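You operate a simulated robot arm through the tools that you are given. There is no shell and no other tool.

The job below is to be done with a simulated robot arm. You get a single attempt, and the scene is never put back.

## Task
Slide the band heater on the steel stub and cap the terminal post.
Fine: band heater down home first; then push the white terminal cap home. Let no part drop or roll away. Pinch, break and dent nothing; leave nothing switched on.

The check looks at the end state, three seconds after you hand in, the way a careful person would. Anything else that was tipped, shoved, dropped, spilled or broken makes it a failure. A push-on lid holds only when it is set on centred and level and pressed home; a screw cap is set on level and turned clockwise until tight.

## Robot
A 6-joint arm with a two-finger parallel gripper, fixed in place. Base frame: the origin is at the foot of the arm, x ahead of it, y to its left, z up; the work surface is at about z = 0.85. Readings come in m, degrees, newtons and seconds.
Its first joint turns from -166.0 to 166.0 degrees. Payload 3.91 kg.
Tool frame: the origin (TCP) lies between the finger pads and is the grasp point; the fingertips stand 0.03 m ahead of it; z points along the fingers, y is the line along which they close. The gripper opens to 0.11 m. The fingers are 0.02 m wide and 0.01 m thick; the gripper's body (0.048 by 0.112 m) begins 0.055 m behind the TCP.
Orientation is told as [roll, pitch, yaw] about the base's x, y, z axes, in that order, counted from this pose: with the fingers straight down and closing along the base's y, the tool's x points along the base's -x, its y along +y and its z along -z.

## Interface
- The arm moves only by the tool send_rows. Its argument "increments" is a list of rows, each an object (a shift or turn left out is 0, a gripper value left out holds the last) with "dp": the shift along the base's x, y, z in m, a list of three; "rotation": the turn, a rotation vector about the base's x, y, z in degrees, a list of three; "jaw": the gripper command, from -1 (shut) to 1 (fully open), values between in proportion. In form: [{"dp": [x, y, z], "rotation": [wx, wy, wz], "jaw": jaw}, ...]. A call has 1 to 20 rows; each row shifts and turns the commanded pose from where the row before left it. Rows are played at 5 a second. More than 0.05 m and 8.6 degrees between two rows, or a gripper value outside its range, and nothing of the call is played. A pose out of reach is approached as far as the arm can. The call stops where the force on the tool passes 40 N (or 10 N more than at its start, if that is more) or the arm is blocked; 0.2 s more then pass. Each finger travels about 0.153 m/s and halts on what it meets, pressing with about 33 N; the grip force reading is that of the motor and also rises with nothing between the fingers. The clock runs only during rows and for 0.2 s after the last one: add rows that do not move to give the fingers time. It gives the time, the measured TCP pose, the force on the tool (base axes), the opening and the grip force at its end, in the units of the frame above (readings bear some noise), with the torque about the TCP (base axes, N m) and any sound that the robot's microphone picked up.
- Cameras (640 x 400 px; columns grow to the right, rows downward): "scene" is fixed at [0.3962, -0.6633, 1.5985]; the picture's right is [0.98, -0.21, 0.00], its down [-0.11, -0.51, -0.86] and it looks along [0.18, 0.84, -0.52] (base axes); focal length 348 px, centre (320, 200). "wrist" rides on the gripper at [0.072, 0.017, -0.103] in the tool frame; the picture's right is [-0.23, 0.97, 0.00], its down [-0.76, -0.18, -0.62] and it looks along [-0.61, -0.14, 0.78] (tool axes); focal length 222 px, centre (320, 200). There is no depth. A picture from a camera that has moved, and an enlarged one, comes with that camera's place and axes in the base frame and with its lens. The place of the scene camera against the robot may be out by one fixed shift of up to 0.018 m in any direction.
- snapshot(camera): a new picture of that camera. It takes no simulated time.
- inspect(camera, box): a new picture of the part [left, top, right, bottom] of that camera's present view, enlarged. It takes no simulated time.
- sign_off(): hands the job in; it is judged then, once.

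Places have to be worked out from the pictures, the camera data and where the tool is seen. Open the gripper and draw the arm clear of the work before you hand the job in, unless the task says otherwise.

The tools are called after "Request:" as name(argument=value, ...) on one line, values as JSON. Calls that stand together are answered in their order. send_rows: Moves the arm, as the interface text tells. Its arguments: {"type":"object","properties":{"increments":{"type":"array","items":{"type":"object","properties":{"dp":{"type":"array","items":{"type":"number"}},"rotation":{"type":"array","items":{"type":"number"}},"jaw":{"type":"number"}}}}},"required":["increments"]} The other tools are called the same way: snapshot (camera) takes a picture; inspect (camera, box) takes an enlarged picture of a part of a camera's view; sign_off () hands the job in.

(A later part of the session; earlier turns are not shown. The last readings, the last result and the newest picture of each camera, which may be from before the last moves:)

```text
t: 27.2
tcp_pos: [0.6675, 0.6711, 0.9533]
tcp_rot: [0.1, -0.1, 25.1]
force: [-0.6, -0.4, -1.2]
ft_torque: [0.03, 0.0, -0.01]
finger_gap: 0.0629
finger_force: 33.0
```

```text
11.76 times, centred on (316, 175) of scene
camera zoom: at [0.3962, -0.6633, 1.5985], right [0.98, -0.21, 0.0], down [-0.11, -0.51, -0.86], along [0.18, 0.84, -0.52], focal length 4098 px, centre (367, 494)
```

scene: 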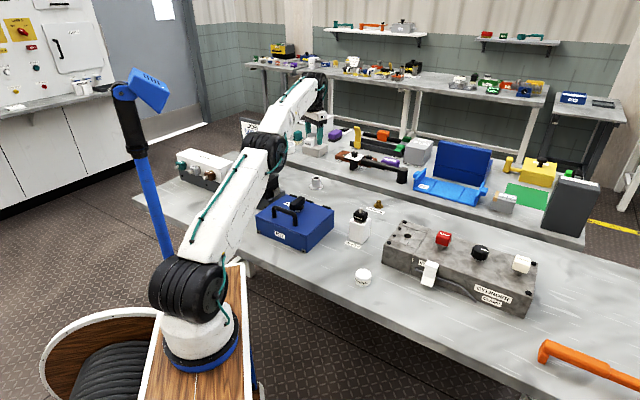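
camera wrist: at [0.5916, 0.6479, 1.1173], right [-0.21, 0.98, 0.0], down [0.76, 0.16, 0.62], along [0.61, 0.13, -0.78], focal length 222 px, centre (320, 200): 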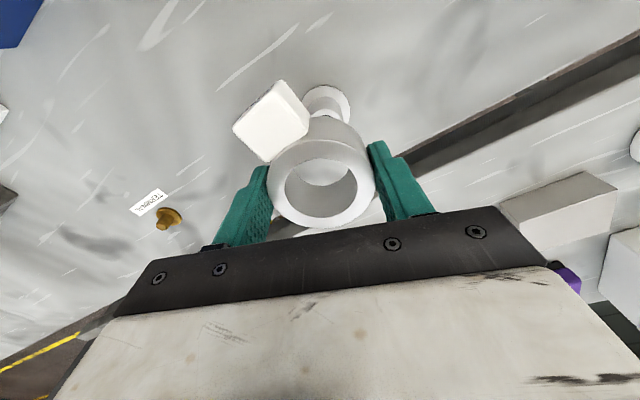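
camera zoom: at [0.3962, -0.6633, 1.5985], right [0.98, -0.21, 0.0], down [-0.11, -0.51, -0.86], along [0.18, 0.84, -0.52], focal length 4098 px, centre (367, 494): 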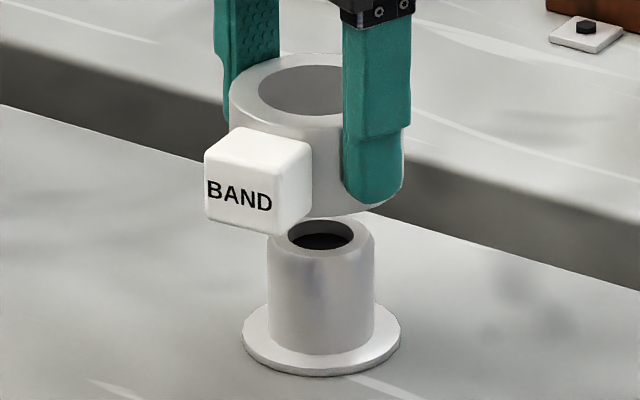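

The ring is within about 1 mm of the stub axis. I'll apply a small correction (+0.8, -0.6 mm), lower slowly just past the rim, and check the force.

Request:
send_rows(increments=[{"dp": [0.0008, -0.0006, -0.004]}, {"dp": [0, 0, -0.004]}, {"dp": [0, 0, -0.003]}, {"dp": [0, 0, -0.002]}, {"dp": [0, 0, -0.002]}, {"dp": [0, 0, -0.002]}, {"dp": [0, 0, -0.002]}, {"dp": [0, 0, -0.002]}])

Request:
inspect(camera="wrist", box=[250, 100, 390, 230])

Request:
inspect(camera="scene", box=[300, 158, 332, 192])

```text
t: 29.0
tcp_pos: [0.6693, 0.6711, 0.9333]
tcp_rot: [0.1, 0.0, 25.1]
force: [0.0, 0.0, -2.1]
ft_torque: [-0.01, -0.01, 0.03]
finger_gap: 0.0624
finger_force: 32.8
```

```text
3.08 times, centred on (320, 165) of wrist
camera zoom: at [0.5969, 0.6541, 1.0362], right [-0.21, 0.98, 0.0], down [0.76, 0.16, 0.62], along [0.61, 0.13, -0.78], focal length 684 px, centre (320, 308)
```

zoom: 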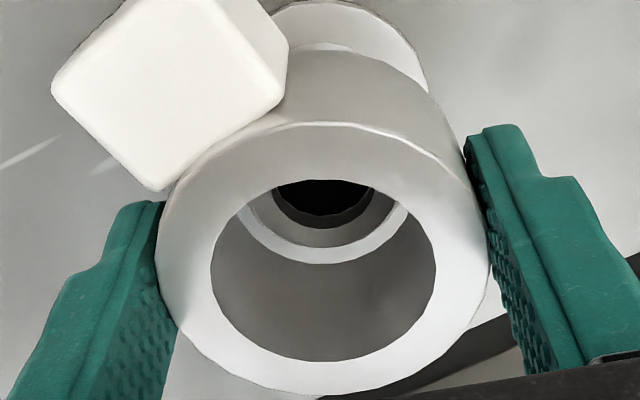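

```text
11.76 times, centred on (316, 175) of scene
camera zoom: at [0.3962, -0.6633, 1.5985], right [0.98, -0.21, 0.0], down [-0.11, -0.51, -0.86], along [0.18, 0.84, -0.52], focal length 4098 px, centre (367, 494)
```

zoom: 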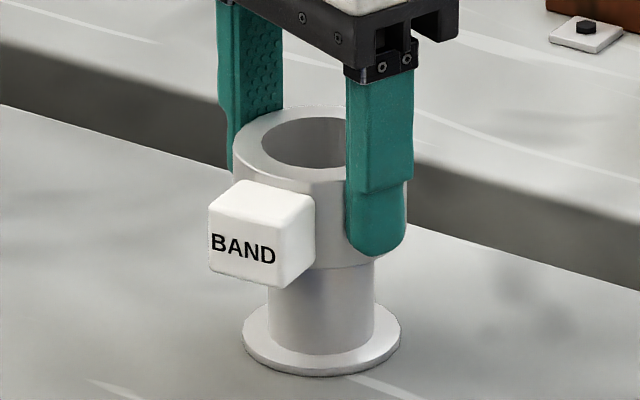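

The force stayed near zero, and the scene view shows the ring starting over the stub with good lateral alignment. I'll zoom in on the bore to check the gap all round.

Request:
inspect(camera="wrist", box=[285, 125, 365, 185])

Request:
inspect(camera="scene", box=[308, 172, 332, 190])

```text
6.67 times, centred on (325, 155) of wrist
camera zoom: at [0.5969, 0.6541, 1.0362], right [-0.21, 0.98, 0.0], down [0.76, 0.16, 0.62], along [0.61, 0.13, -0.78], focal length 1481 px, centre (287, 500)
```

zoom: 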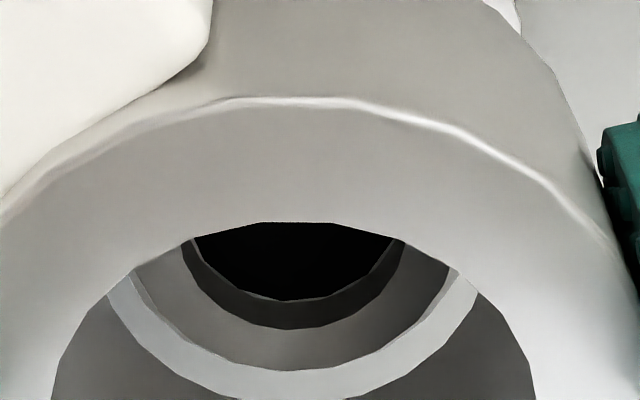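

```text
16.00 times, centred on (320, 181) of scene
camera zoom: at [0.3962, -0.6633, 1.5985], right [0.98, -0.21, 0.0], down [-0.11, -0.51, -0.86], along [0.18, 0.84, -0.52], focal length 5573 px, centre (320, 504)
```

zoom: 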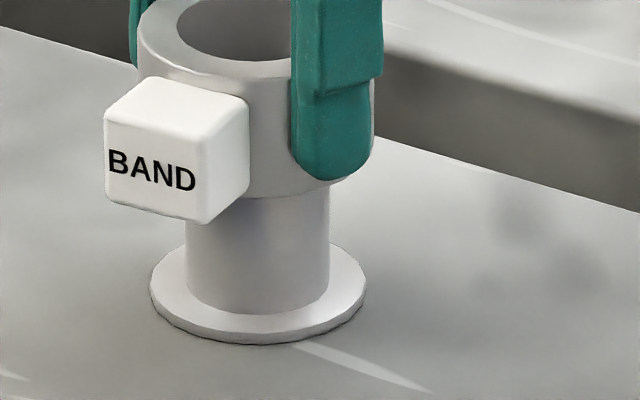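

With the stub top corrected to z ≈ 0.896, the bore and stub line up in both views. I'll lower another 10 mm in small steps and check the force.

Request:
send_rows(increments=[{"dp": [0, 0, -0.002]}, {"dp": [0, 0, -0.002]}, {"dp": [0, 0, -0.002]}, {"dp": [0, 0, -0.002]}, {"dp": [0, 0, -0.002]}, {}])

Request:
inspect(camera="wrist", box=[250, 100, 390, 230])

Request:
inspect(camera="scene", box=[300, 158, 332, 192])

```text
t: 30.4
tcp_pos: [0.6693, 0.6712, 0.923]
tcp_rot: [0.1, -0.1, 25.1]
force: [0.8, 0.0, -1.9]
ft_torque: [0.02, 0.01, -0.02]
finger_gap: 0.0627
finger_force: 33.0
```

```text
3.08 times, centred on (320, 165) of wrist
camera zoom: at [0.5968, 0.6543, 1.0259], right [-0.21, 0.98, 0.0], down [0.76, 0.16, 0.62], along [0.61, 0.13, -0.78], focal length 684 px, centre (320, 308)
```

zoom: 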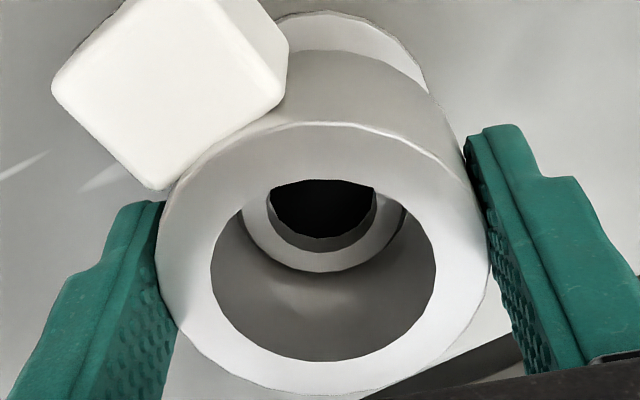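

```text
11.76 times, centred on (316, 175) of scene
camera zoom: at [0.3962, -0.6633, 1.5985], right [0.98, -0.21, 0.0], down [-0.11, -0.51, -0.86], along [0.18, 0.84, -0.52], focal length 4098 px, centre (367, 494)
```

zoom: 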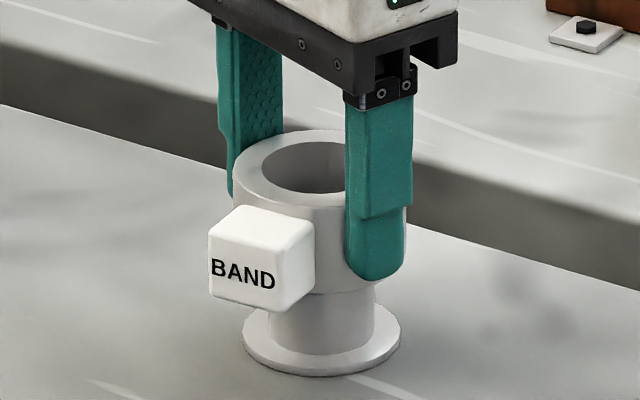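

No contact force, so the ring is sliding freely over the stub. I'll continue down toward the flange.

Request:
send_rows(increments=[{"dp": [0, 0, -0.003]}, {"dp": [0, 0, -0.003]}, {"dp": [0, 0, -0.003]}, {"dp": [0, 0, -0.003]}, {"dp": [0, 0, -0.003]}, {"dp": [0, 0, -0.003]}, {"dp": [0, 0, -0.003]}, {"dp": [0, 0, -0.003]}, {}])

Request:
inspect(camera="wrist", box=[250, 100, 390, 230])

Request:
inspect(camera="scene", box=[300, 158, 332, 192])

```text
t: 32.4
tcp_pos: [0.6696, 0.6711, 0.8992]
tcp_rot: [0.0, -0.2, 25.1]
force: [0.4, -0.2, -1.3]
ft_torque: [0.02, 0.0, 0.02]
finger_gap: 0.0628
finger_force: 32.8
```

```text
3.08 times, centred on (320, 165) of wrist
camera zoom: at [0.5973, 0.6541, 1.0017], right [-0.21, 0.98, 0.0], down [0.76, 0.16, 0.62], along [0.61, 0.13, -0.78], focal length 684 px, centre (320, 308)
```

zoom: 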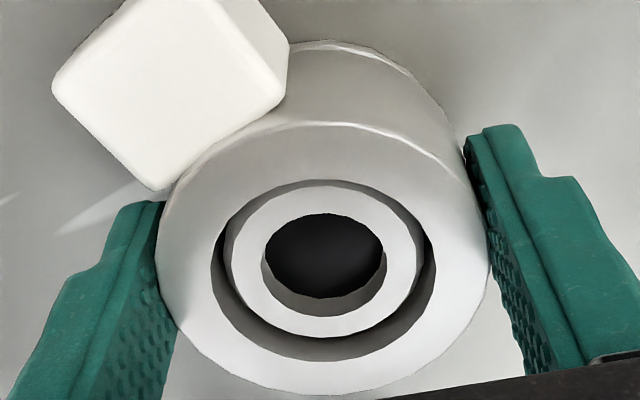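

```text
11.76 times, centred on (316, 175) of scene
camera zoom: at [0.3962, -0.6633, 1.5985], right [0.98, -0.21, 0.0], down [-0.11, -0.51, -0.86], along [0.18, 0.84, -0.52], focal length 4098 px, centre (367, 494)
```

zoom: 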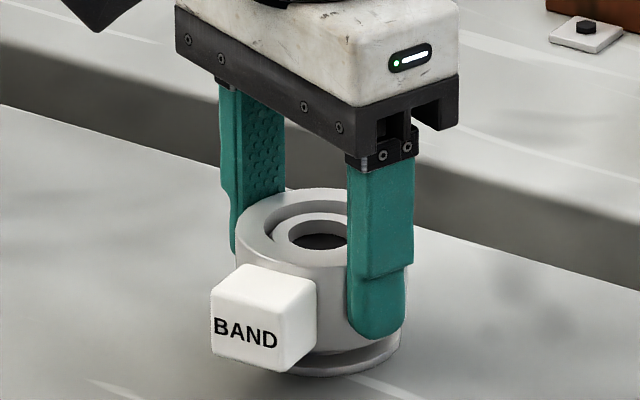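

The ring is well centred on the stub, with a few millimetres left to the flange. I'll lower in 1 mm steps watching for contact.

Request:
send_rows(increments=[{"dp": [0, 0, -0.001]}, {"dp": [0, 0, -0.001]}, {"dp": [0, 0, -0.001]}, {"dp": [0, 0, -0.001]}, {"dp": [0, 0, -0.001]}, {"dp": [0, 0, -0.001]}, {}])

Request:
inspect(camera="scene", box=[300, 158, 332, 192])

```text
t: 34.0
tcp_pos: [0.6685, 0.6697, 0.8934]
tcp_rot: [0.2, -0.1, 25.1]
force: [0.4, -0.6, 1.8]
ft_torque: [0.04, -0.02, 0.05]
finger_gap: 0.0627
finger_force: 33.2
```

```text
11.76 times, centred on (316, 175) of scene
camera zoom: at [0.3962, -0.6633, 1.5985], right [0.98, -0.21, 0.0], down [-0.11, -0.51, -0.86], along [0.18, 0.84, -0.52], focal length 4098 px, centre (367, 494)
```

zoom: 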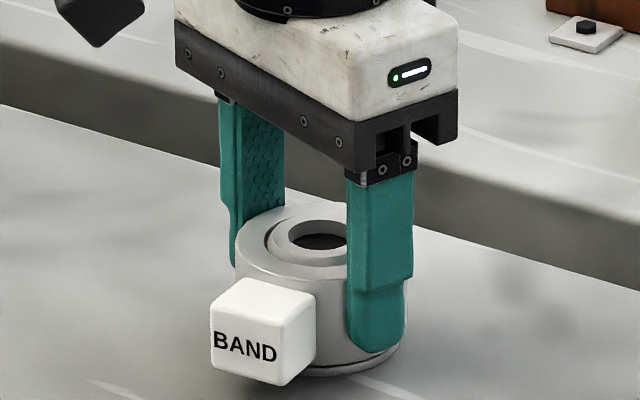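

The force is starting to turn upward. I'll take a few more 1 mm steps to find firm contact.

Request:
send_rows(increments=[{"dp": [0, 0, -0.001]}, {"dp": [0, 0, -0.001]}, {}])

Request:
inspect(camera="scene", box=[300, 158, 332, 192])

Request:
inspect(camera="wrist", box=[250, 100, 390, 230])

```text
t: 34.8
tcp_pos: [0.6686, 0.6697, 0.8904]
tcp_rot: [0.1, -0.1, 25.1]
force: [1.6, -3.8, 1.8]
ft_torque: [-0.07, -0.03, 0.08]
finger_gap: 0.0627
finger_force: 32.8
```

```text
11.76 times, centred on (316, 175) of scene
camera zoom: at [0.3962, -0.6633, 1.5985], right [0.98, -0.21, 0.0], down [-0.11, -0.51, -0.86], along [0.18, 0.84, -0.52], focal length 4098 px, centre (367, 494)
```

zoom: 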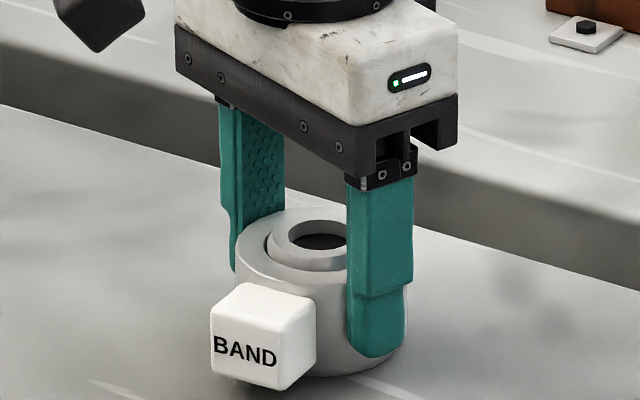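

```text
3.08 times, centred on (320, 165) of wrist
camera zoom: at [0.5971, 0.6539, 0.9942], right [-0.21, 0.98, 0.0], down [0.76, 0.16, 0.62], along [0.61, 0.13, -0.78], focal length 684 px, centre (320, 308)
```

zoom: 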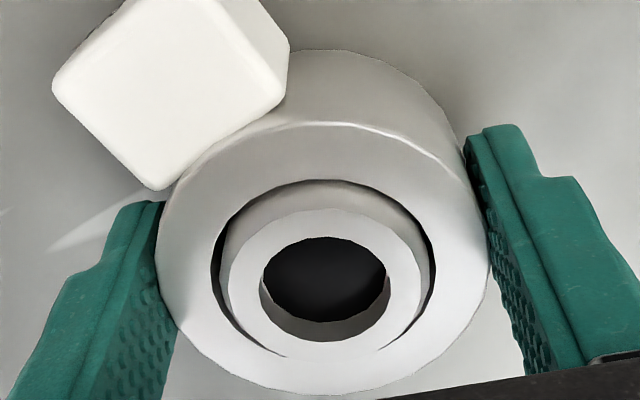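

A small lateral force (-3.8 N in y) has appeared and the TCP has been pushed slightly toward -y. I'll relieve it with a small shift before going further down.

Request:
send_rows(increments=[{"dp": [-0.0005, -0.001, 0]}, {}, {}])

Request:
inspect(camera="wrist", box=[285, 135, 365, 195])

```text
t: 35.6
tcp_pos: [0.6687, 0.6703, 0.8936]
tcp_rot: [0.1, -0.1, 25.1]
force: [1.0, 2.1, 0.5]
ft_torque: [0.13, -0.08, 0.03]
finger_gap: 0.0625
finger_force: 33.2
```

```text
6.67 times, centred on (325, 165) of wrist
camera zoom: at [0.5964, 0.6532, 0.9942], right [-0.21, 0.98, 0.0], down [0.76, 0.16, 0.62], along [0.61, 0.13, -0.78], focal length 1481 px, centre (287, 433)
```

zoom: 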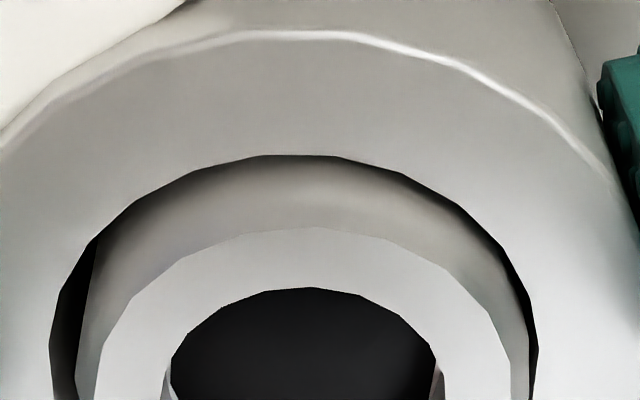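

Lateral force flipped sign with a 1 mm shift, so I'll split the difference. Then I'll press down in 1 mm steps to confirm the ring is on the flange.

Request:
send_rows(increments=[{"dp": [0.0002, 0.0004, 0]}, {"dp": [0, 0, -0.001]}, {"dp": [0, 0, -0.001]}, {}])

Request:
inspect(camera="scene", box=[300, 168, 332, 192])

Request:
inspect(camera="wrist", box=[250, 100, 390, 230])

```text
t: 36.6
tcp_pos: [0.668, 0.67, 0.892]
tcp_rot: [0.0, -0.2, 25.2]
force: [-1.5, -1.9, 19.0]
ft_torque: [-0.55, 0.13, 0.07]
finger_gap: 0.0628
finger_force: 33.0
```

```text
16.00 times, centred on (316, 180) of scene
camera zoom: at [0.3962, -0.6633, 1.5985], right [0.98, -0.21, 0.0], down [-0.11, -0.51, -0.86], along [0.18, 0.84, -0.52], focal length 5573 px, centre (384, 520)
```

zoom: 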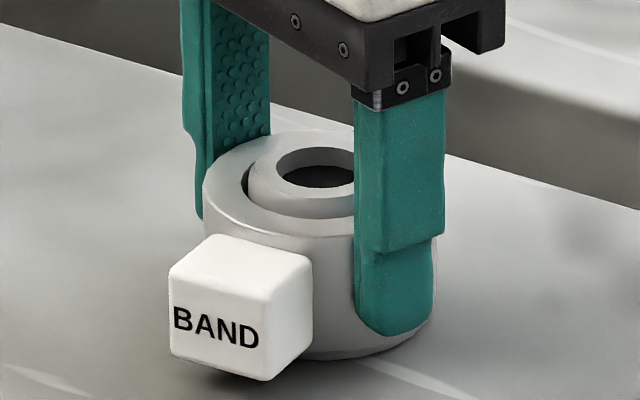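

```text
3.08 times, centred on (320, 165) of wrist
camera zoom: at [0.5962, 0.653, 0.9941], right [-0.21, 0.98, 0.0], down [0.76, 0.16, 0.63], along [0.61, 0.13, -0.78], focal length 684 px, centre (320, 308)
```

zoom: 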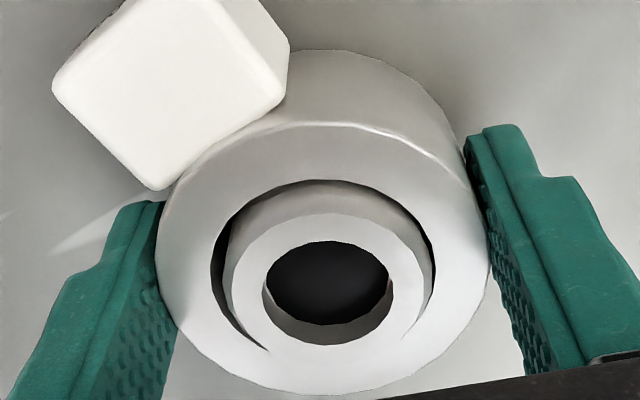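

At 19 N and a steady z the ring is seated on the flange. I'll relax the pressure, release, and check that it stays home.

Request:
send_rows(increments=[{"dp": [0, 0, 0.001]}, {"dp": [0, 0, 0.001]}, {}, {"jaw": 0.2}, {"jaw": 0.3}, {"jaw": 0.5}, {}, {}])

Request:
inspect(camera="scene", box=[300, 168, 332, 192])

Request:
inspect(camera="wrist", box=[250, 100, 390, 230])

```text
t: 38.4
tcp_pos: [0.6681, 0.6688, 0.8913]
tcp_rot: [0.0, -0.1, 25.2]
force: [-0.4, -0.8, -0.6]
ft_torque: [0.01, -0.03, -0.01]
finger_gap: 0.0825
finger_force: 0.0
```

```text
16.00 times, centred on (316, 180) of scene
camera zoom: at [0.3962, -0.6633, 1.5985], right [0.98, -0.21, 0.0], down [-0.11, -0.51, -0.86], along [0.18, 0.84, -0.52], focal length 5573 px, centre (384, 520)
```

zoom: 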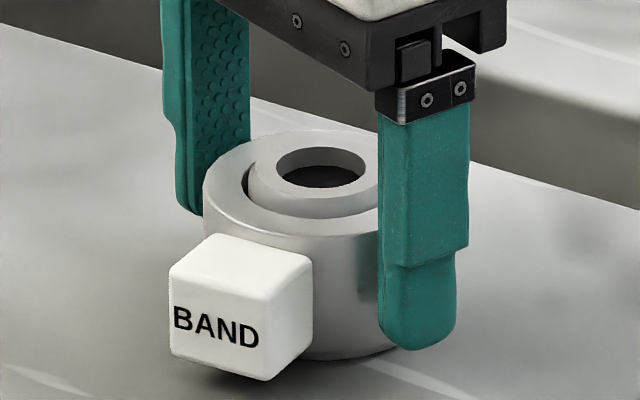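

```text
3.08 times, centred on (320, 165) of wrist
camera zoom: at [0.5967, 0.6532, 0.9942], right [-0.21, 0.98, 0.0], down [0.76, 0.16, 0.62], along [0.61, 0.13, -0.78], focal length 684 px, centre (320, 308)
```

zoom: 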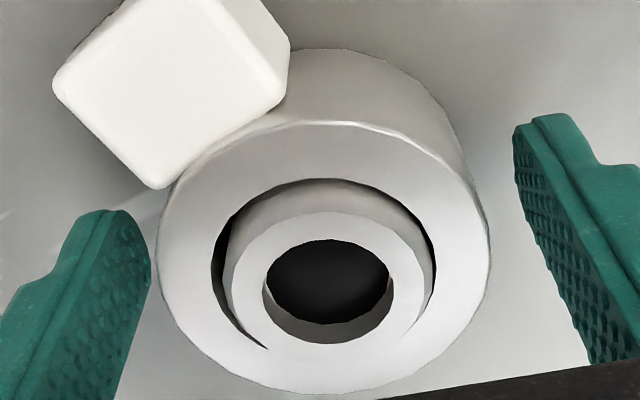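

Released cleanly, with the ring level around the stub. I'll retract straight up and inspect the seating.

Request:
send_rows(increments=[{"dp": [0, 0, 0.005]}, {"dp": [0, 0, 0.01]}, {"dp": [0, 0, 0.02]}, {"dp": [0, 0, 0.03]}, {"dp": [-0.01, -0.01, 0.03]}, {"dp": [-0.02, -0.02, 0.03], "jaw": 0.7}, {"dp": [-0.02, -0.03, 0.0]}, {"dp": [-0.02, -0.03, 0.0]}])

Request:
inspect(camera="scene", box=[296, 166, 336, 196])

Request:
snapshot(camera="wrist")

```text
t: 40.2
tcp_pos: [0.5985, 0.5792, 1.0146]
tcp_rot: [0.0, -0.1, 25.1]
force: [-0.4, 0.4, -1.0]
ft_torque: [-0.04, 0.02, 0.03]
finger_gap: 0.0938
finger_force: 0.0
```

```text
13.33 times, centred on (316, 181) of scene
camera zoom: at [0.3962, -0.6633, 1.5985], right [0.98, -0.21, 0.0], down [-0.11, -0.51, -0.86], along [0.18, 0.84, -0.52], focal length 4644 px, centre (373, 453)
```

zoom: 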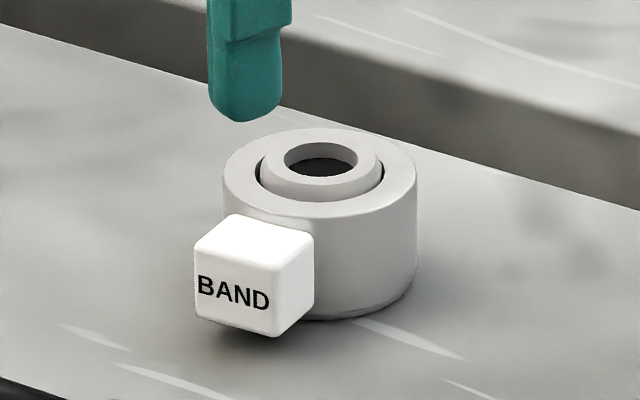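

```text
taken
camera wrist: at [0.5265, 0.5627, 1.118], right [-0.21, 0.98, 0.0], down [0.76, 0.16, 0.62], along [0.61, 0.13, -0.78], focal length 222 px, centre (320, 200)
```

wrist: 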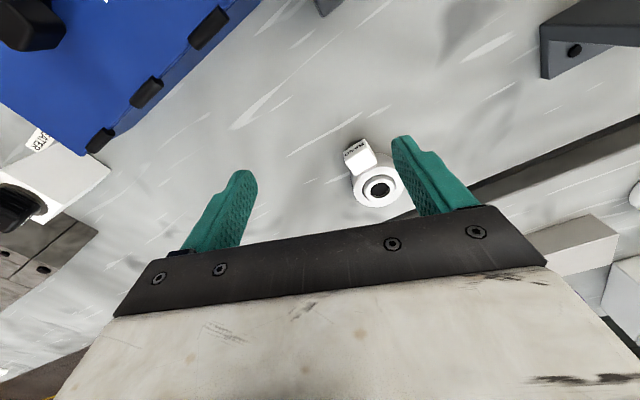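

The ring sits level around the stub. I'll check its bottom edge for any gap to the flange, and look at the cap again.

Request:
inspect(camera="scene", box=[308, 178, 330, 194])

Request:
inspect(camera="scene", box=[340, 260, 385, 292])

Request:
inspect(camera="wrist", box=[330, 125, 410, 215])

```text
16.00 times, centred on (319, 186) of scene
camera zoom: at [0.3962, -0.6633, 1.5985], right [0.98, -0.21, 0.0], down [-0.11, -0.51, -0.86], along [0.18, 0.84, -0.52], focal length 5573 px, centre (336, 424)
```

zoom: 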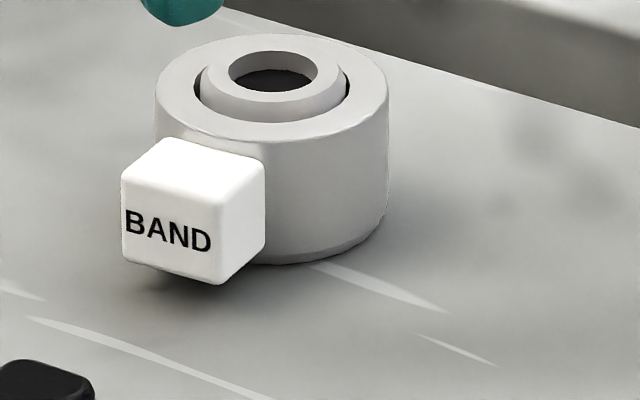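

```text
12.50 times, centred on (362, 276) of scene
camera zoom: at [0.3962, -0.6633, 1.5985], right [0.98, -0.21, 0.0], down [-0.11, -0.51, -0.86], along [0.18, 0.84, -0.52], focal length 4354 px, centre (-211, -750)
```

zoom: 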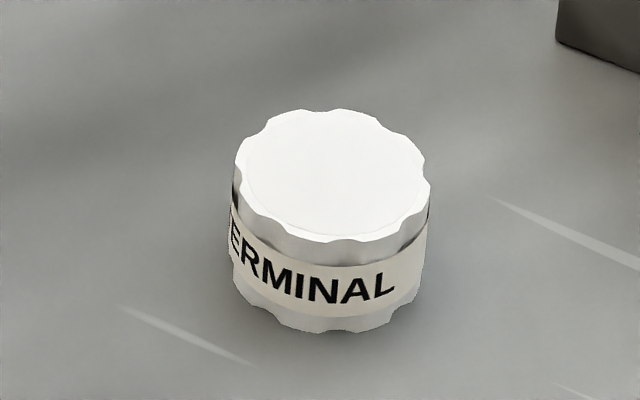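

```text
4.44 times, centred on (370, 170) of wrist
camera zoom: at [0.5265, 0.5627, 1.118], right [-0.21, 0.98, 0.0], down [0.76, 0.16, 0.62], along [0.61, 0.13, -0.78], focal length 987 px, centre (98, 333)
```

zoom: 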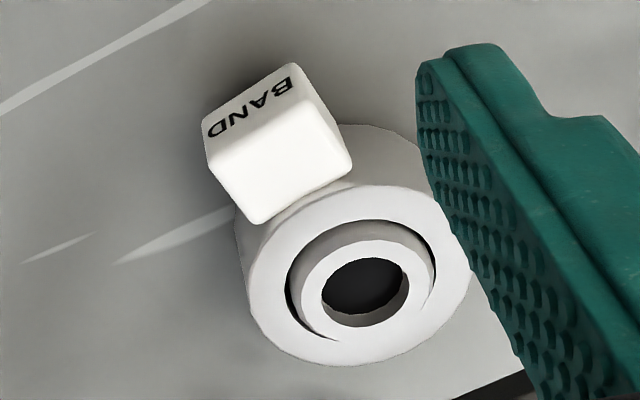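

The ring is fully down and centred on the stub. Next is the cap: I'll travel back high, turn the gripper back to yaw 0, and hover over it.

Request:
send_rows(increments=[{"dp": [0, 0, 0.03]}, {"dp": [0, 0, 0.03]}, {"dp": [0.0069, -0.0391, 0], "rotation": [0, 0, -6.25]}, {"dp": [0.0069, -0.0391, 0], "rotation": [0, 0, -6.25]}, {"dp": [0.0069, -0.0391, 0], "rotation": [0, 0, -6.25]}, {"dp": [0.0069, -0.0391, 0], "rotation": [0, 0, -6.35]}, {"dp": [0.0069, -0.0391, 0]}, {"dp": [0.0069, -0.0391, 0]}, {"dp": [0.0069, -0.0391, 0]}, {"dp": [0.0069, -0.0391, 0]}, {"dp": [0.0069, -0.0391, 0]}, {"dp": [0.0069, -0.0391, 0]}, {"dp": [0.0069, -0.0391, 0]}, {"dp": [0.0069, -0.0391, 0]}, {"dp": [0.0069, -0.0391, 0], "jaw": 0.4}, {"dp": [0, 0, -0.04]}, {"dp": [0, 0, -0.04]}, {}, {}])

Request:
snapshot(camera="wrist")

Request:
snapshot(camera="scene")

```text
t: 44.2
tcp_pos: [0.6885, 0.071, 0.9964]
tcp_rot: [0.0, -0.1, 0.1]
force: [0.5, -0.5, 0.2]
ft_torque: [0.02, 0.0, -0.02]
finger_gap: 0.0769
finger_force: 0.1
```

```text
taken
camera wrist: at [0.6168, 0.0878, 1.099], right [0.23, 0.97, 0.0], down [0.76, -0.18, 0.62], along [0.61, -0.14, -0.78], focal length 222 px, centre (320, 200)
```

wrist: 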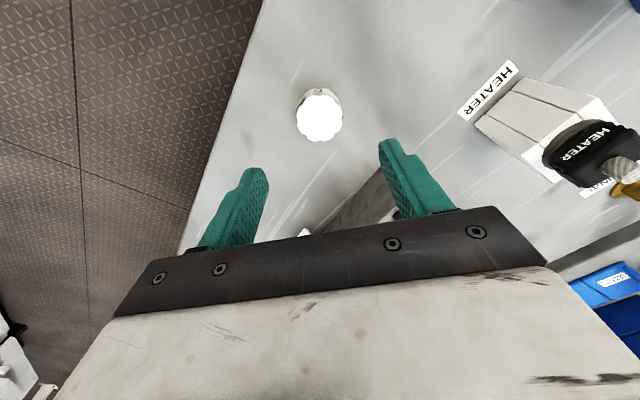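

```text
taken
```

scene: 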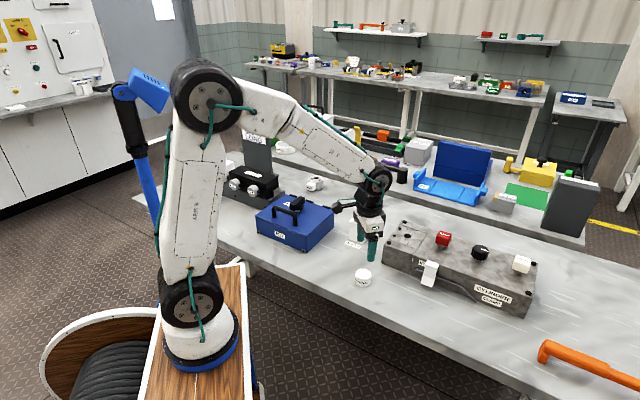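

I'm hovering over the cap, so I'll zoom in to refine its centre.

Request:
inspect(camera="wrist", box=[280, 80, 360, 150])

Request:
inspect(camera="scene", box=[335, 215, 415, 292])

```text
5.71 times, centred on (320, 115) of wrist
camera zoom: at [0.6168, 0.0878, 1.099], right [0.23, 0.97, 0.0], down [0.76, -0.18, 0.62], along [0.61, -0.14, -0.78], focal length 1269 px, centre (320, 686)
```

zoom: 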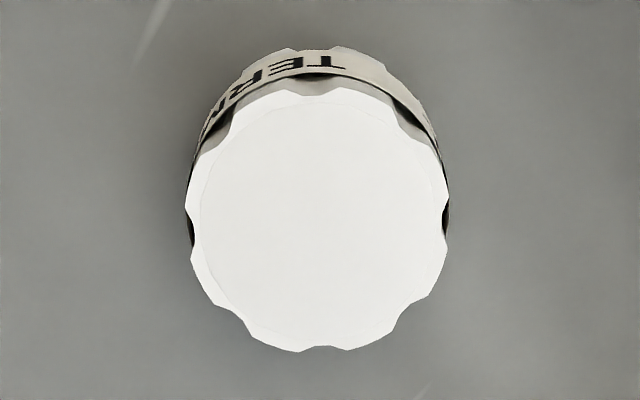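

```text
5.19 times, centred on (375, 254) of scene
camera zoom: at [0.3962, -0.6633, 1.5985], right [0.98, -0.21, 0.0], down [-0.11, -0.51, -0.86], along [0.18, 0.84, -0.52], focal length 1809 px, centre (34, -78)
```

zoom: 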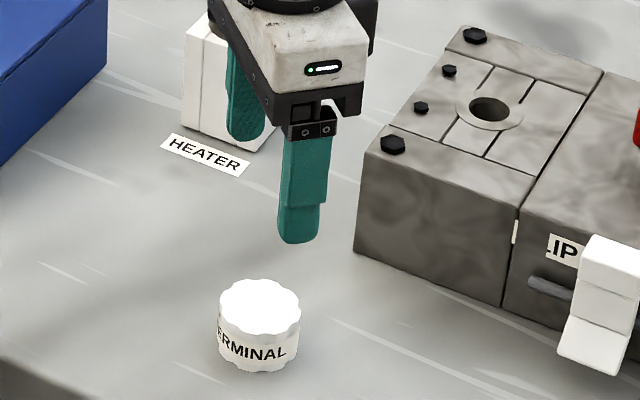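

Cap centre is within 1 mm of the TCP axis. I'll descend around it with the fingers at 0.077 opening.

Request:
send_rows(increments=[{"dp": [-0.0005, -0.0003, -0.03]}, {"dp": [0, 0, -0.03]}, {"dp": [0, 0, -0.025]}, {"dp": [0, 0, -0.013]}, {"dp": [0, 0, -0.01]}, {}, {}])

Request:
inspect(camera="wrist", box=[220, 100, 420, 240])

Request:
inspect(camera="scene", box=[335, 235, 395, 292])

```text
t: 45.8
tcp_pos: [0.6885, 0.0716, 0.8886]
tcp_rot: [0.1, 0.0, 0.0]
force: [0.0, 0.5, -0.1]
ft_torque: [-0.02, 0.01, -0.01]
finger_gap: 0.0771
finger_force: 0.1
```

```text
2.86 times, centred on (320, 170) of wrist
camera zoom: at [0.6164, 0.0874, 0.9908], right [0.23, 0.97, 0.0], down [0.76, -0.18, 0.62], along [0.61, -0.14, -0.78], focal length 635 px, centre (320, 286)
```

zoom: 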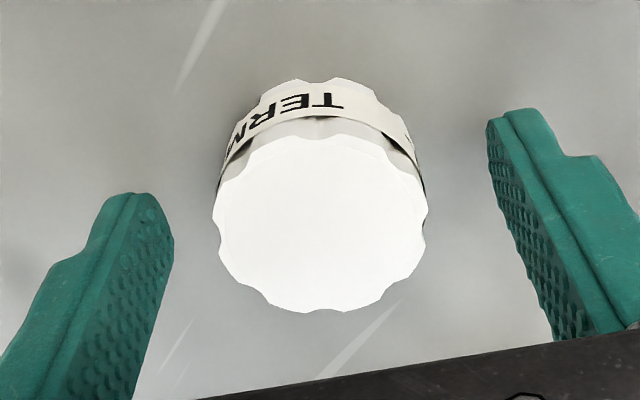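

```text
7.02 times, centred on (365, 264) of scene
camera zoom: at [0.3962, -0.6633, 1.5985], right [0.98, -0.21, 0.0], down [-0.11, -0.51, -0.86], along [0.18, 0.84, -0.52], focal length 2444 px, centre (4, -246)
```

zoom: 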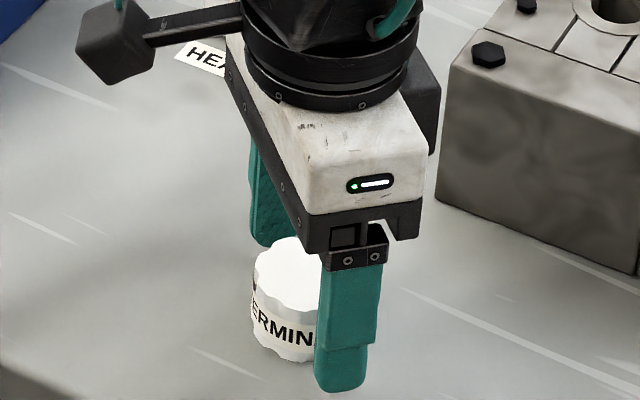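

The cap is centred between the fingers. I'll close in stages.

Request:
send_rows(increments=[{"jaw": 0.1}, {"jaw": -0.05}, {"jaw": -0.12}, {"jaw": -0.2}, {"jaw": -0.35}, {}, {}])

Request:
inspect(camera="wrist", box=[240, 110, 400, 230])

Request:
inspect(camera="scene", box=[335, 235, 395, 292])

```text
t: 47.4
tcp_pos: [0.6875, 0.0711, 0.8886]
tcp_rot: [0.1, -0.1, 0.0]
force: [0.4, -0.1, -0.5]
ft_torque: [-0.01, -0.02, 0.02]
finger_gap: 0.0436
finger_force: 33.2
```

```text
3.33 times, centred on (320, 170) of wrist
camera zoom: at [0.6164, 0.0874, 0.9909], right [0.23, 0.97, 0.0], down [0.76, -0.18, 0.62], along [0.61, -0.14, -0.78], focal length 740 px, centre (320, 300)
```

zoom: 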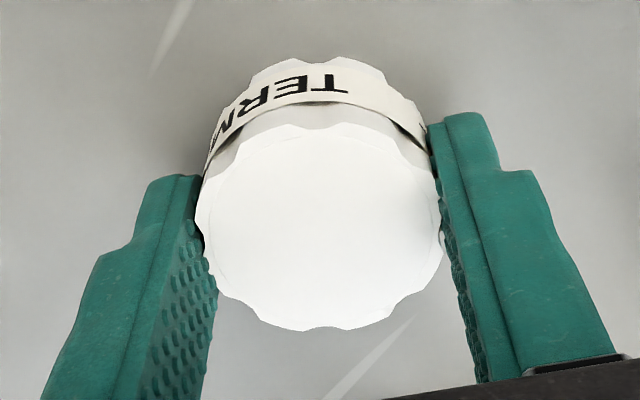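

```text
7.02 times, centred on (365, 264) of scene
camera zoom: at [0.3962, -0.6633, 1.5985], right [0.98, -0.21, 0.0], down [-0.11, -0.51, -0.86], along [0.18, 0.84, -0.52], focal length 2444 px, centre (4, -246)
```

zoom: 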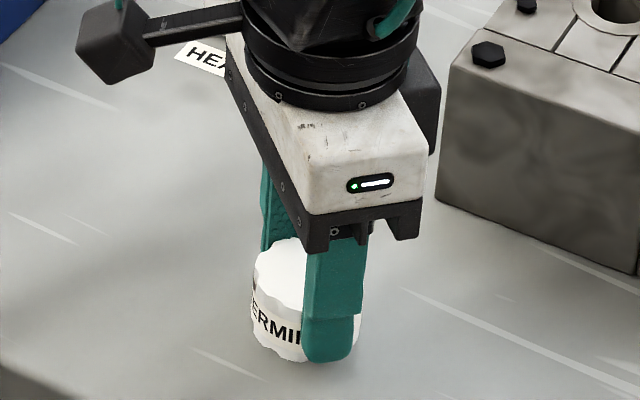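

The cap is gripped (0.0436 m across) and centred on the finger mid-plane. I'll lift gently and check the hold.

Request:
send_rows(increments=[{"dp": [0, 0, 0.004]}, {"dp": [0, 0, 0.01]}, {"dp": [0, 0, 0.016]}, {"dp": [0, 0, 0.03]}, {}, {}])

Request:
inspect(camera="wrist", box=[240, 110, 400, 230])

Request:
inspect(camera="scene", box=[335, 210, 395, 272])

```text
t: 48.8
tcp_pos: [0.6902, 0.0719, 0.9485]
tcp_rot: [0.0, -0.1, -0.1]
force: [0.6, 0.0, -0.8]
ft_torque: [0.0, -0.01, 0.0]
finger_gap: 0.0434
finger_force: 33.2
```

```text
3.33 times, centred on (320, 170) of wrist
camera zoom: at [0.6173, 0.0868, 1.0515], right [0.23, 0.97, 0.0], down [0.76, -0.18, 0.62], along [0.61, -0.14, -0.78], focal length 740 px, centre (320, 300)
```

zoom: 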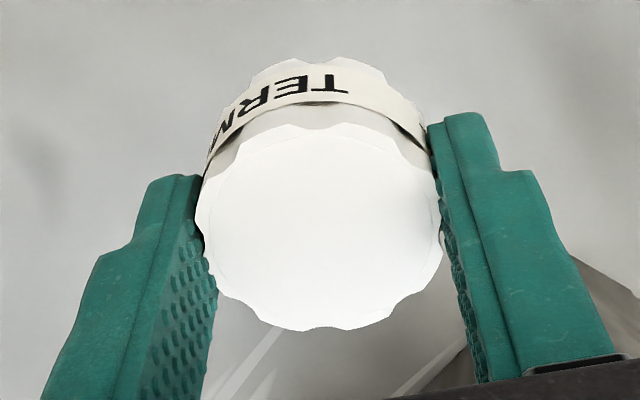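

```text
6.45 times, centred on (365, 241) of scene
camera zoom: at [0.3962, -0.6633, 1.5985], right [0.98, -0.21, 0.0], down [-0.11, -0.51, -0.86], along [0.18, 0.84, -0.52], focal length 2247 px, centre (30, -64)
```

zoom: 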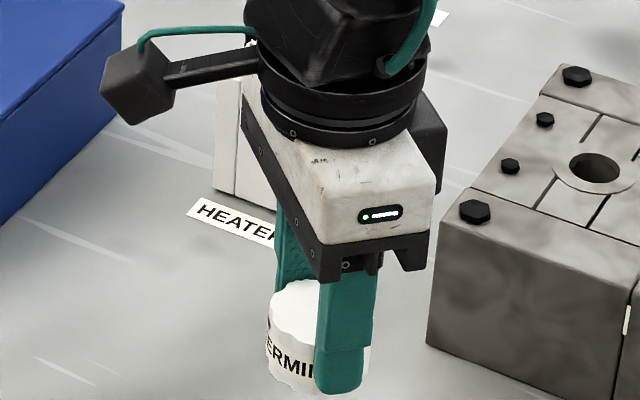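

The cap holds steady. I'll lift and carry it toward the post at a safe height, then descend for the final approach.

Request:
send_rows(increments=[{"dp": [0, 0, 0.04]}, {"dp": [0, 0, 0.04]}, {"dp": [0.0184, 0.0367, 0]}, {"dp": [0.0184, 0.0367, 0]}, {"dp": [0.0184, 0.0367, 0]}, {"dp": [0.0184, 0.0367, 0]}, {"dp": [0.0184, 0.0367, 0]}, {"dp": [0.0184, 0.0367, 0]}, {"dp": [0.0184, 0.0367, 0]}, {"dp": [0.0184, 0.0367, 0]}, {"dp": [0.0184, 0.0367, 0]}, {"dp": [0, 0, -0.035]}, {"dp": [0, 0, -0.035]}, {"dp": [0.0097, 0.0193, 0]}, {"dp": [0.0098, 0.0193, 0]}, {"dp": [0.0098, 0.0193, 0]}, {}, {}])

Request:
snapshot(camera="wrist")

Request:
inspect(camera="scene", box=[345, 165, 415, 217])

```text
t: 52.6
tcp_pos: [0.8831, 0.4585, 0.9585]
tcp_rot: [0.1, -0.1, 0.1]
force: [0.9, -0.4, -0.4]
ft_torque: [-0.01, 0.04, -0.01]
finger_gap: 0.0432
finger_force: 33.3
```

```text
taken
camera wrist: at [0.8109, 0.475, 1.0613], right [0.23, 0.97, 0.0], down [0.76, -0.18, 0.62], along [0.61, -0.14, -0.78], focal length 222 px, centre (320, 200)
```

wrist: 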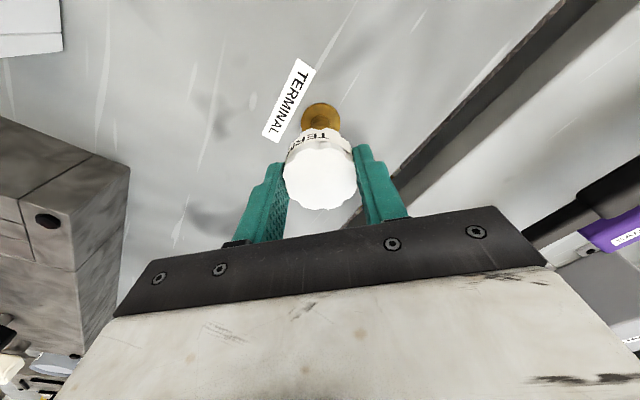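

```text
7.69 times, centred on (380, 191) of scene
camera zoom: at [0.3962, -0.6633, 1.5985], right [0.98, -0.21, 0.0], down [-0.11, -0.51, -0.86], along [0.18, 0.84, -0.52], focal length 2679 px, centre (-142, 269)
```

zoom: 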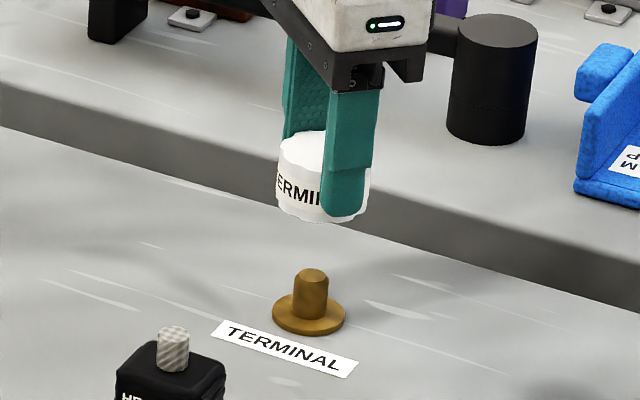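

Scene lateral alignment between cap and post looks right to within 1 mm. I'll zoom in on the wrist view and a tighter scene crop.

Request:
inspect(camera="wrist", box=[280, 90, 360, 150])

Request:
inspect(camera="scene", box=[365, 178, 401, 212])

```text
6.67 times, centred on (320, 120) of wrist
camera zoom: at [0.8109, 0.475, 1.0613], right [0.23, 0.97, 0.0], down [0.76, -0.18, 0.62], along [0.61, -0.14, -0.78], focal length 1481 px, centre (320, 733)
```

zoom: 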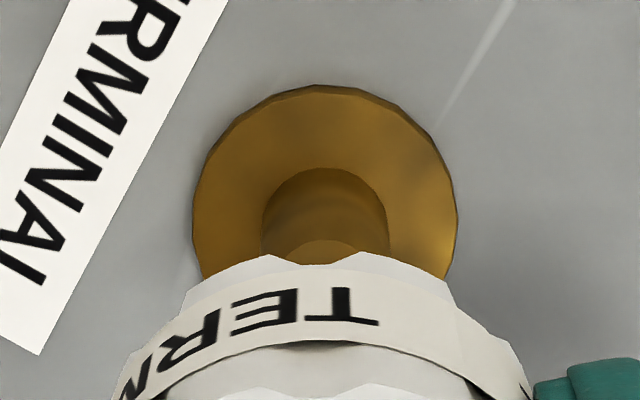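

```text
11.76 times, centred on (383, 195) of scene
camera zoom: at [0.3962, -0.6633, 1.5985], right [0.98, -0.21, 0.0], down [-0.11, -0.51, -0.86], along [0.18, 0.84, -0.52], focal length 4098 px, centre (-421, 259)
```

zoom: 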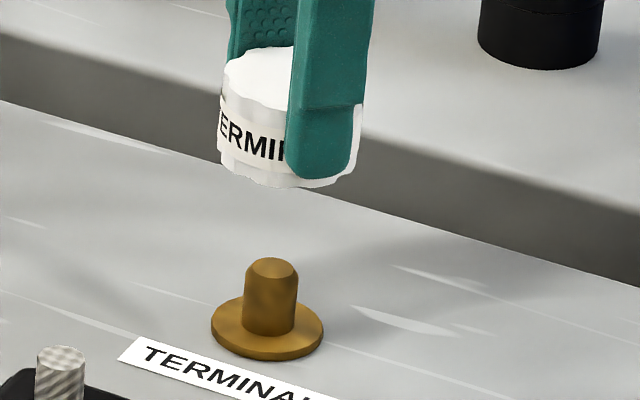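

Both views agree to within about 1 mm, and the post has a generous chamfer. I'll lower to just above the post top and check again.

Request:
send_rows(increments=[{"dp": [0.0003, 0.0002, -0.012]}, {"dp": [0, 0, -0.012]}, {"dp": [0, 0, -0.008]}, {"dp": [0, 0, -0.004]}, {}, {}])

Request:
inspect(camera="scene", box=[365, 183, 401, 213])

Request:
inspect(camera="wrist", box=[260, 100, 380, 220])

```text
t: 54.0
tcp_pos: [0.8847, 0.4588, 0.9224]
tcp_rot: [0.0, 0.0, 0.0]
force: [0.1, -0.8, -0.4]
ft_torque: [0.0, 0.01, -0.04]
finger_gap: 0.0437
finger_force: 32.9
```

```text
13.33 times, centred on (383, 198) of scene
camera zoom: at [0.3962, -0.6633, 1.5985], right [0.98, -0.21, 0.0], down [-0.11, -0.51, -0.86], along [0.18, 0.84, -0.52], focal length 4644 px, centre (-520, 227)
```

zoom: 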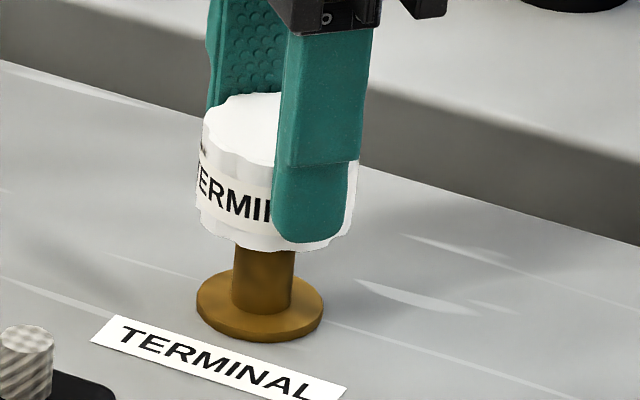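

```text
3.33 times, centred on (320, 160) of wrist
camera zoom: at [0.8118, 0.4755, 1.0249], right [0.23, 0.97, 0.0], down [0.76, -0.18, 0.62], along [0.61, -0.14, -0.78], focal length 740 px, centre (320, 333)
```

zoom: 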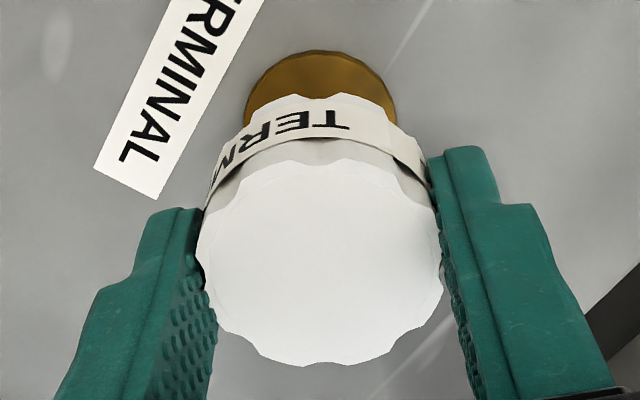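

The wrist view says aligned and the scene view says the cap is about 1 mm too far in +x, so I'll take a middle correction. Then I'll lower in 1 mm steps onto the post top.

Request:
send_rows(increments=[{"dp": [-0.0008, 0.0002, -0.001]}, {"dp": [0, 0, -0.001]}, {"dp": [0, 0, -0.001]}, {"dp": [0, 0, -0.001]}, {"dp": [0, 0, -0.001]}, {"dp": [0, 0, -0.001]}, {"dp": [0, 0, -0.001]}, {}])

Request:
inspect(camera="scene", box=[368, 186, 398, 212])

```text
t: 55.8
tcp_pos: [0.8838, 0.4592, 0.9166]
tcp_rot: [0.1, -0.1, -0.1]
force: [0.1, 0.3, -0.1]
ft_torque: [0.0, -0.05, -0.04]
finger_gap: 0.0434
finger_force: 33.5
```

```text
15.38 times, centred on (383, 199) of scene
camera zoom: at [0.3962, -0.6633, 1.5985], right [0.98, -0.21, 0.0], down [-0.11, -0.51, -0.86], along [0.18, 0.84, -0.52], focal length 5358 px, centre (-649, 215)
```

zoom: 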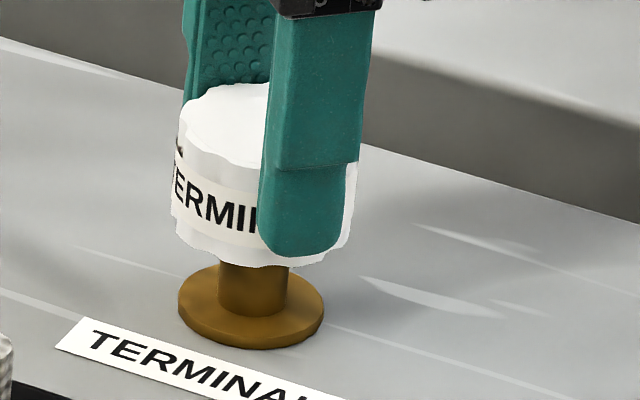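

No contact yet, and scene alignment is now within 0.3 mm. I'll continue down in 1 mm steps.

Request:
send_rows(increments=[{"dp": [0, 0, -0.001]}, {"dp": [0, 0, -0.001]}, {"dp": [0, 0, -0.001]}, {"dp": [0, 0, -0.001]}, {"dp": [0, 0, -0.001]}, {}])

Request:
inspect(camera="scene", box=[368, 186, 398, 212])

```text
t: 57.2
tcp_pos: [0.882, 0.4604, 0.9097]
tcp_rot: [0.1, -0.1, -0.1]
force: [-1.1, 0.6, -0.5]
ft_torque: [0.03, 0.0, -0.01]
finger_gap: 0.0432
finger_force: 33.2
```

```text
15.38 times, centred on (383, 199) of scene
camera zoom: at [0.3962, -0.6633, 1.5985], right [0.98, -0.21, 0.0], down [-0.11, -0.51, -0.86], along [0.18, 0.84, -0.52], focal length 5358 px, centre (-649, 215)
```

zoom: 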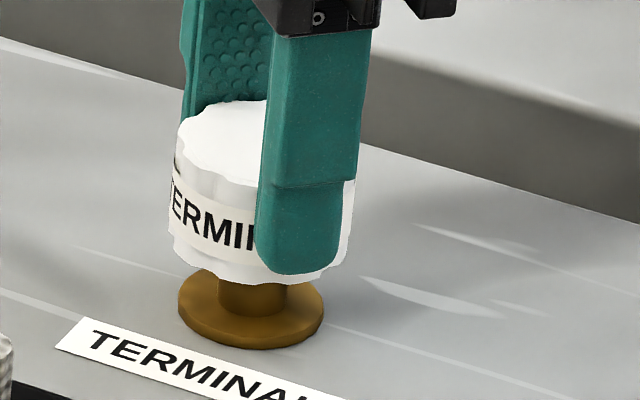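

Still no force, so the cap should be over the post tip. I'll keep going down.

Request:
send_rows(increments=[{"dp": [0, 0, -0.001]}, {"dp": [0, 0, -0.001]}, {"dp": [0, 0, -0.001]}, {"dp": [0, 0, -0.001]}, {"dp": [0, 0, -0.001]}, {}])

Request:
inspect(camera="scene", box=[368, 186, 398, 212])

Request:
inspect(camera="wrist", box=[260, 100, 380, 220])

```text
t: 58.6
tcp_pos: [0.8821, 0.4605, 0.9056]
tcp_rot: [0.1, -0.1, 0.1]
force: [0.9, -0.1, -0.6]
ft_torque: [-0.01, 0.0, 0.02]
finger_gap: 0.0432
finger_force: 33.0
```

```text
15.38 times, centred on (383, 199) of scene
camera zoom: at [0.3962, -0.6633, 1.5985], right [0.98, -0.21, 0.0], down [-0.11, -0.51, -0.86], along [0.18, 0.84, -0.52], focal length 5358 px, centre (-649, 215)
```

zoom: 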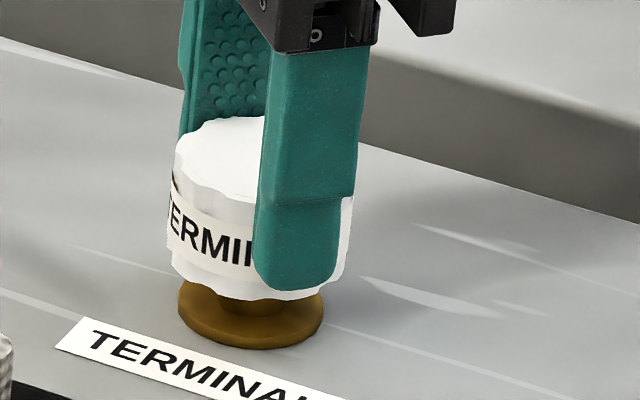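

```text
3.33 times, centred on (320, 160) of wrist
camera zoom: at [0.8106, 0.4759, 1.0081], right [0.23, 0.97, 0.0], down [0.76, -0.18, 0.62], along [0.61, -0.14, -0.78], focal length 740 px, centre (320, 333)
```

zoom: 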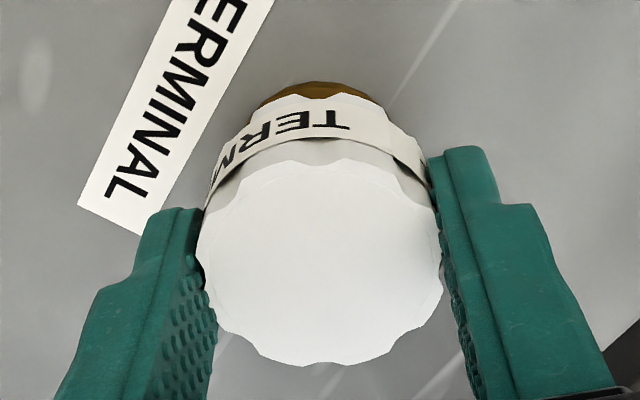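

About 11 mm is engaged with no side force. I'll continue.

Request:
send_rows(increments=[{"dp": [0, 0, -0.001]}, {"dp": [0, 0, -0.001]}, {"dp": [0, 0, -0.001]}, {"dp": [0, 0, -0.001]}, {"dp": [0, 0, -0.001]}, {}])

Request:
inspect(camera="scene", box=[368, 186, 398, 212])

```text
t: 60.0
tcp_pos: [0.8822, 0.4592, 0.8997]
tcp_rot: [0.0, -0.1, 0.1]
force: [0.7, -0.1, -0.7]
ft_torque: [0.0, 0.02, -0.02]
finger_gap: 0.0433
finger_force: 33.3
```

```text
15.38 times, centred on (383, 199) of scene
camera zoom: at [0.3962, -0.6633, 1.5985], right [0.98, -0.21, 0.0], down [-0.11, -0.51, -0.86], along [0.18, 0.84, -0.52], focal length 5358 px, centre (-649, 215)
```

zoom: 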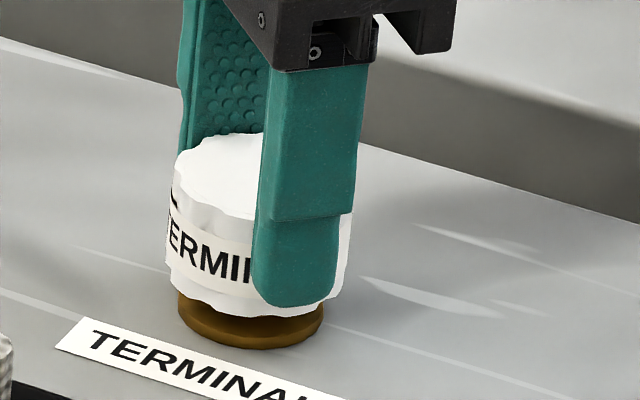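

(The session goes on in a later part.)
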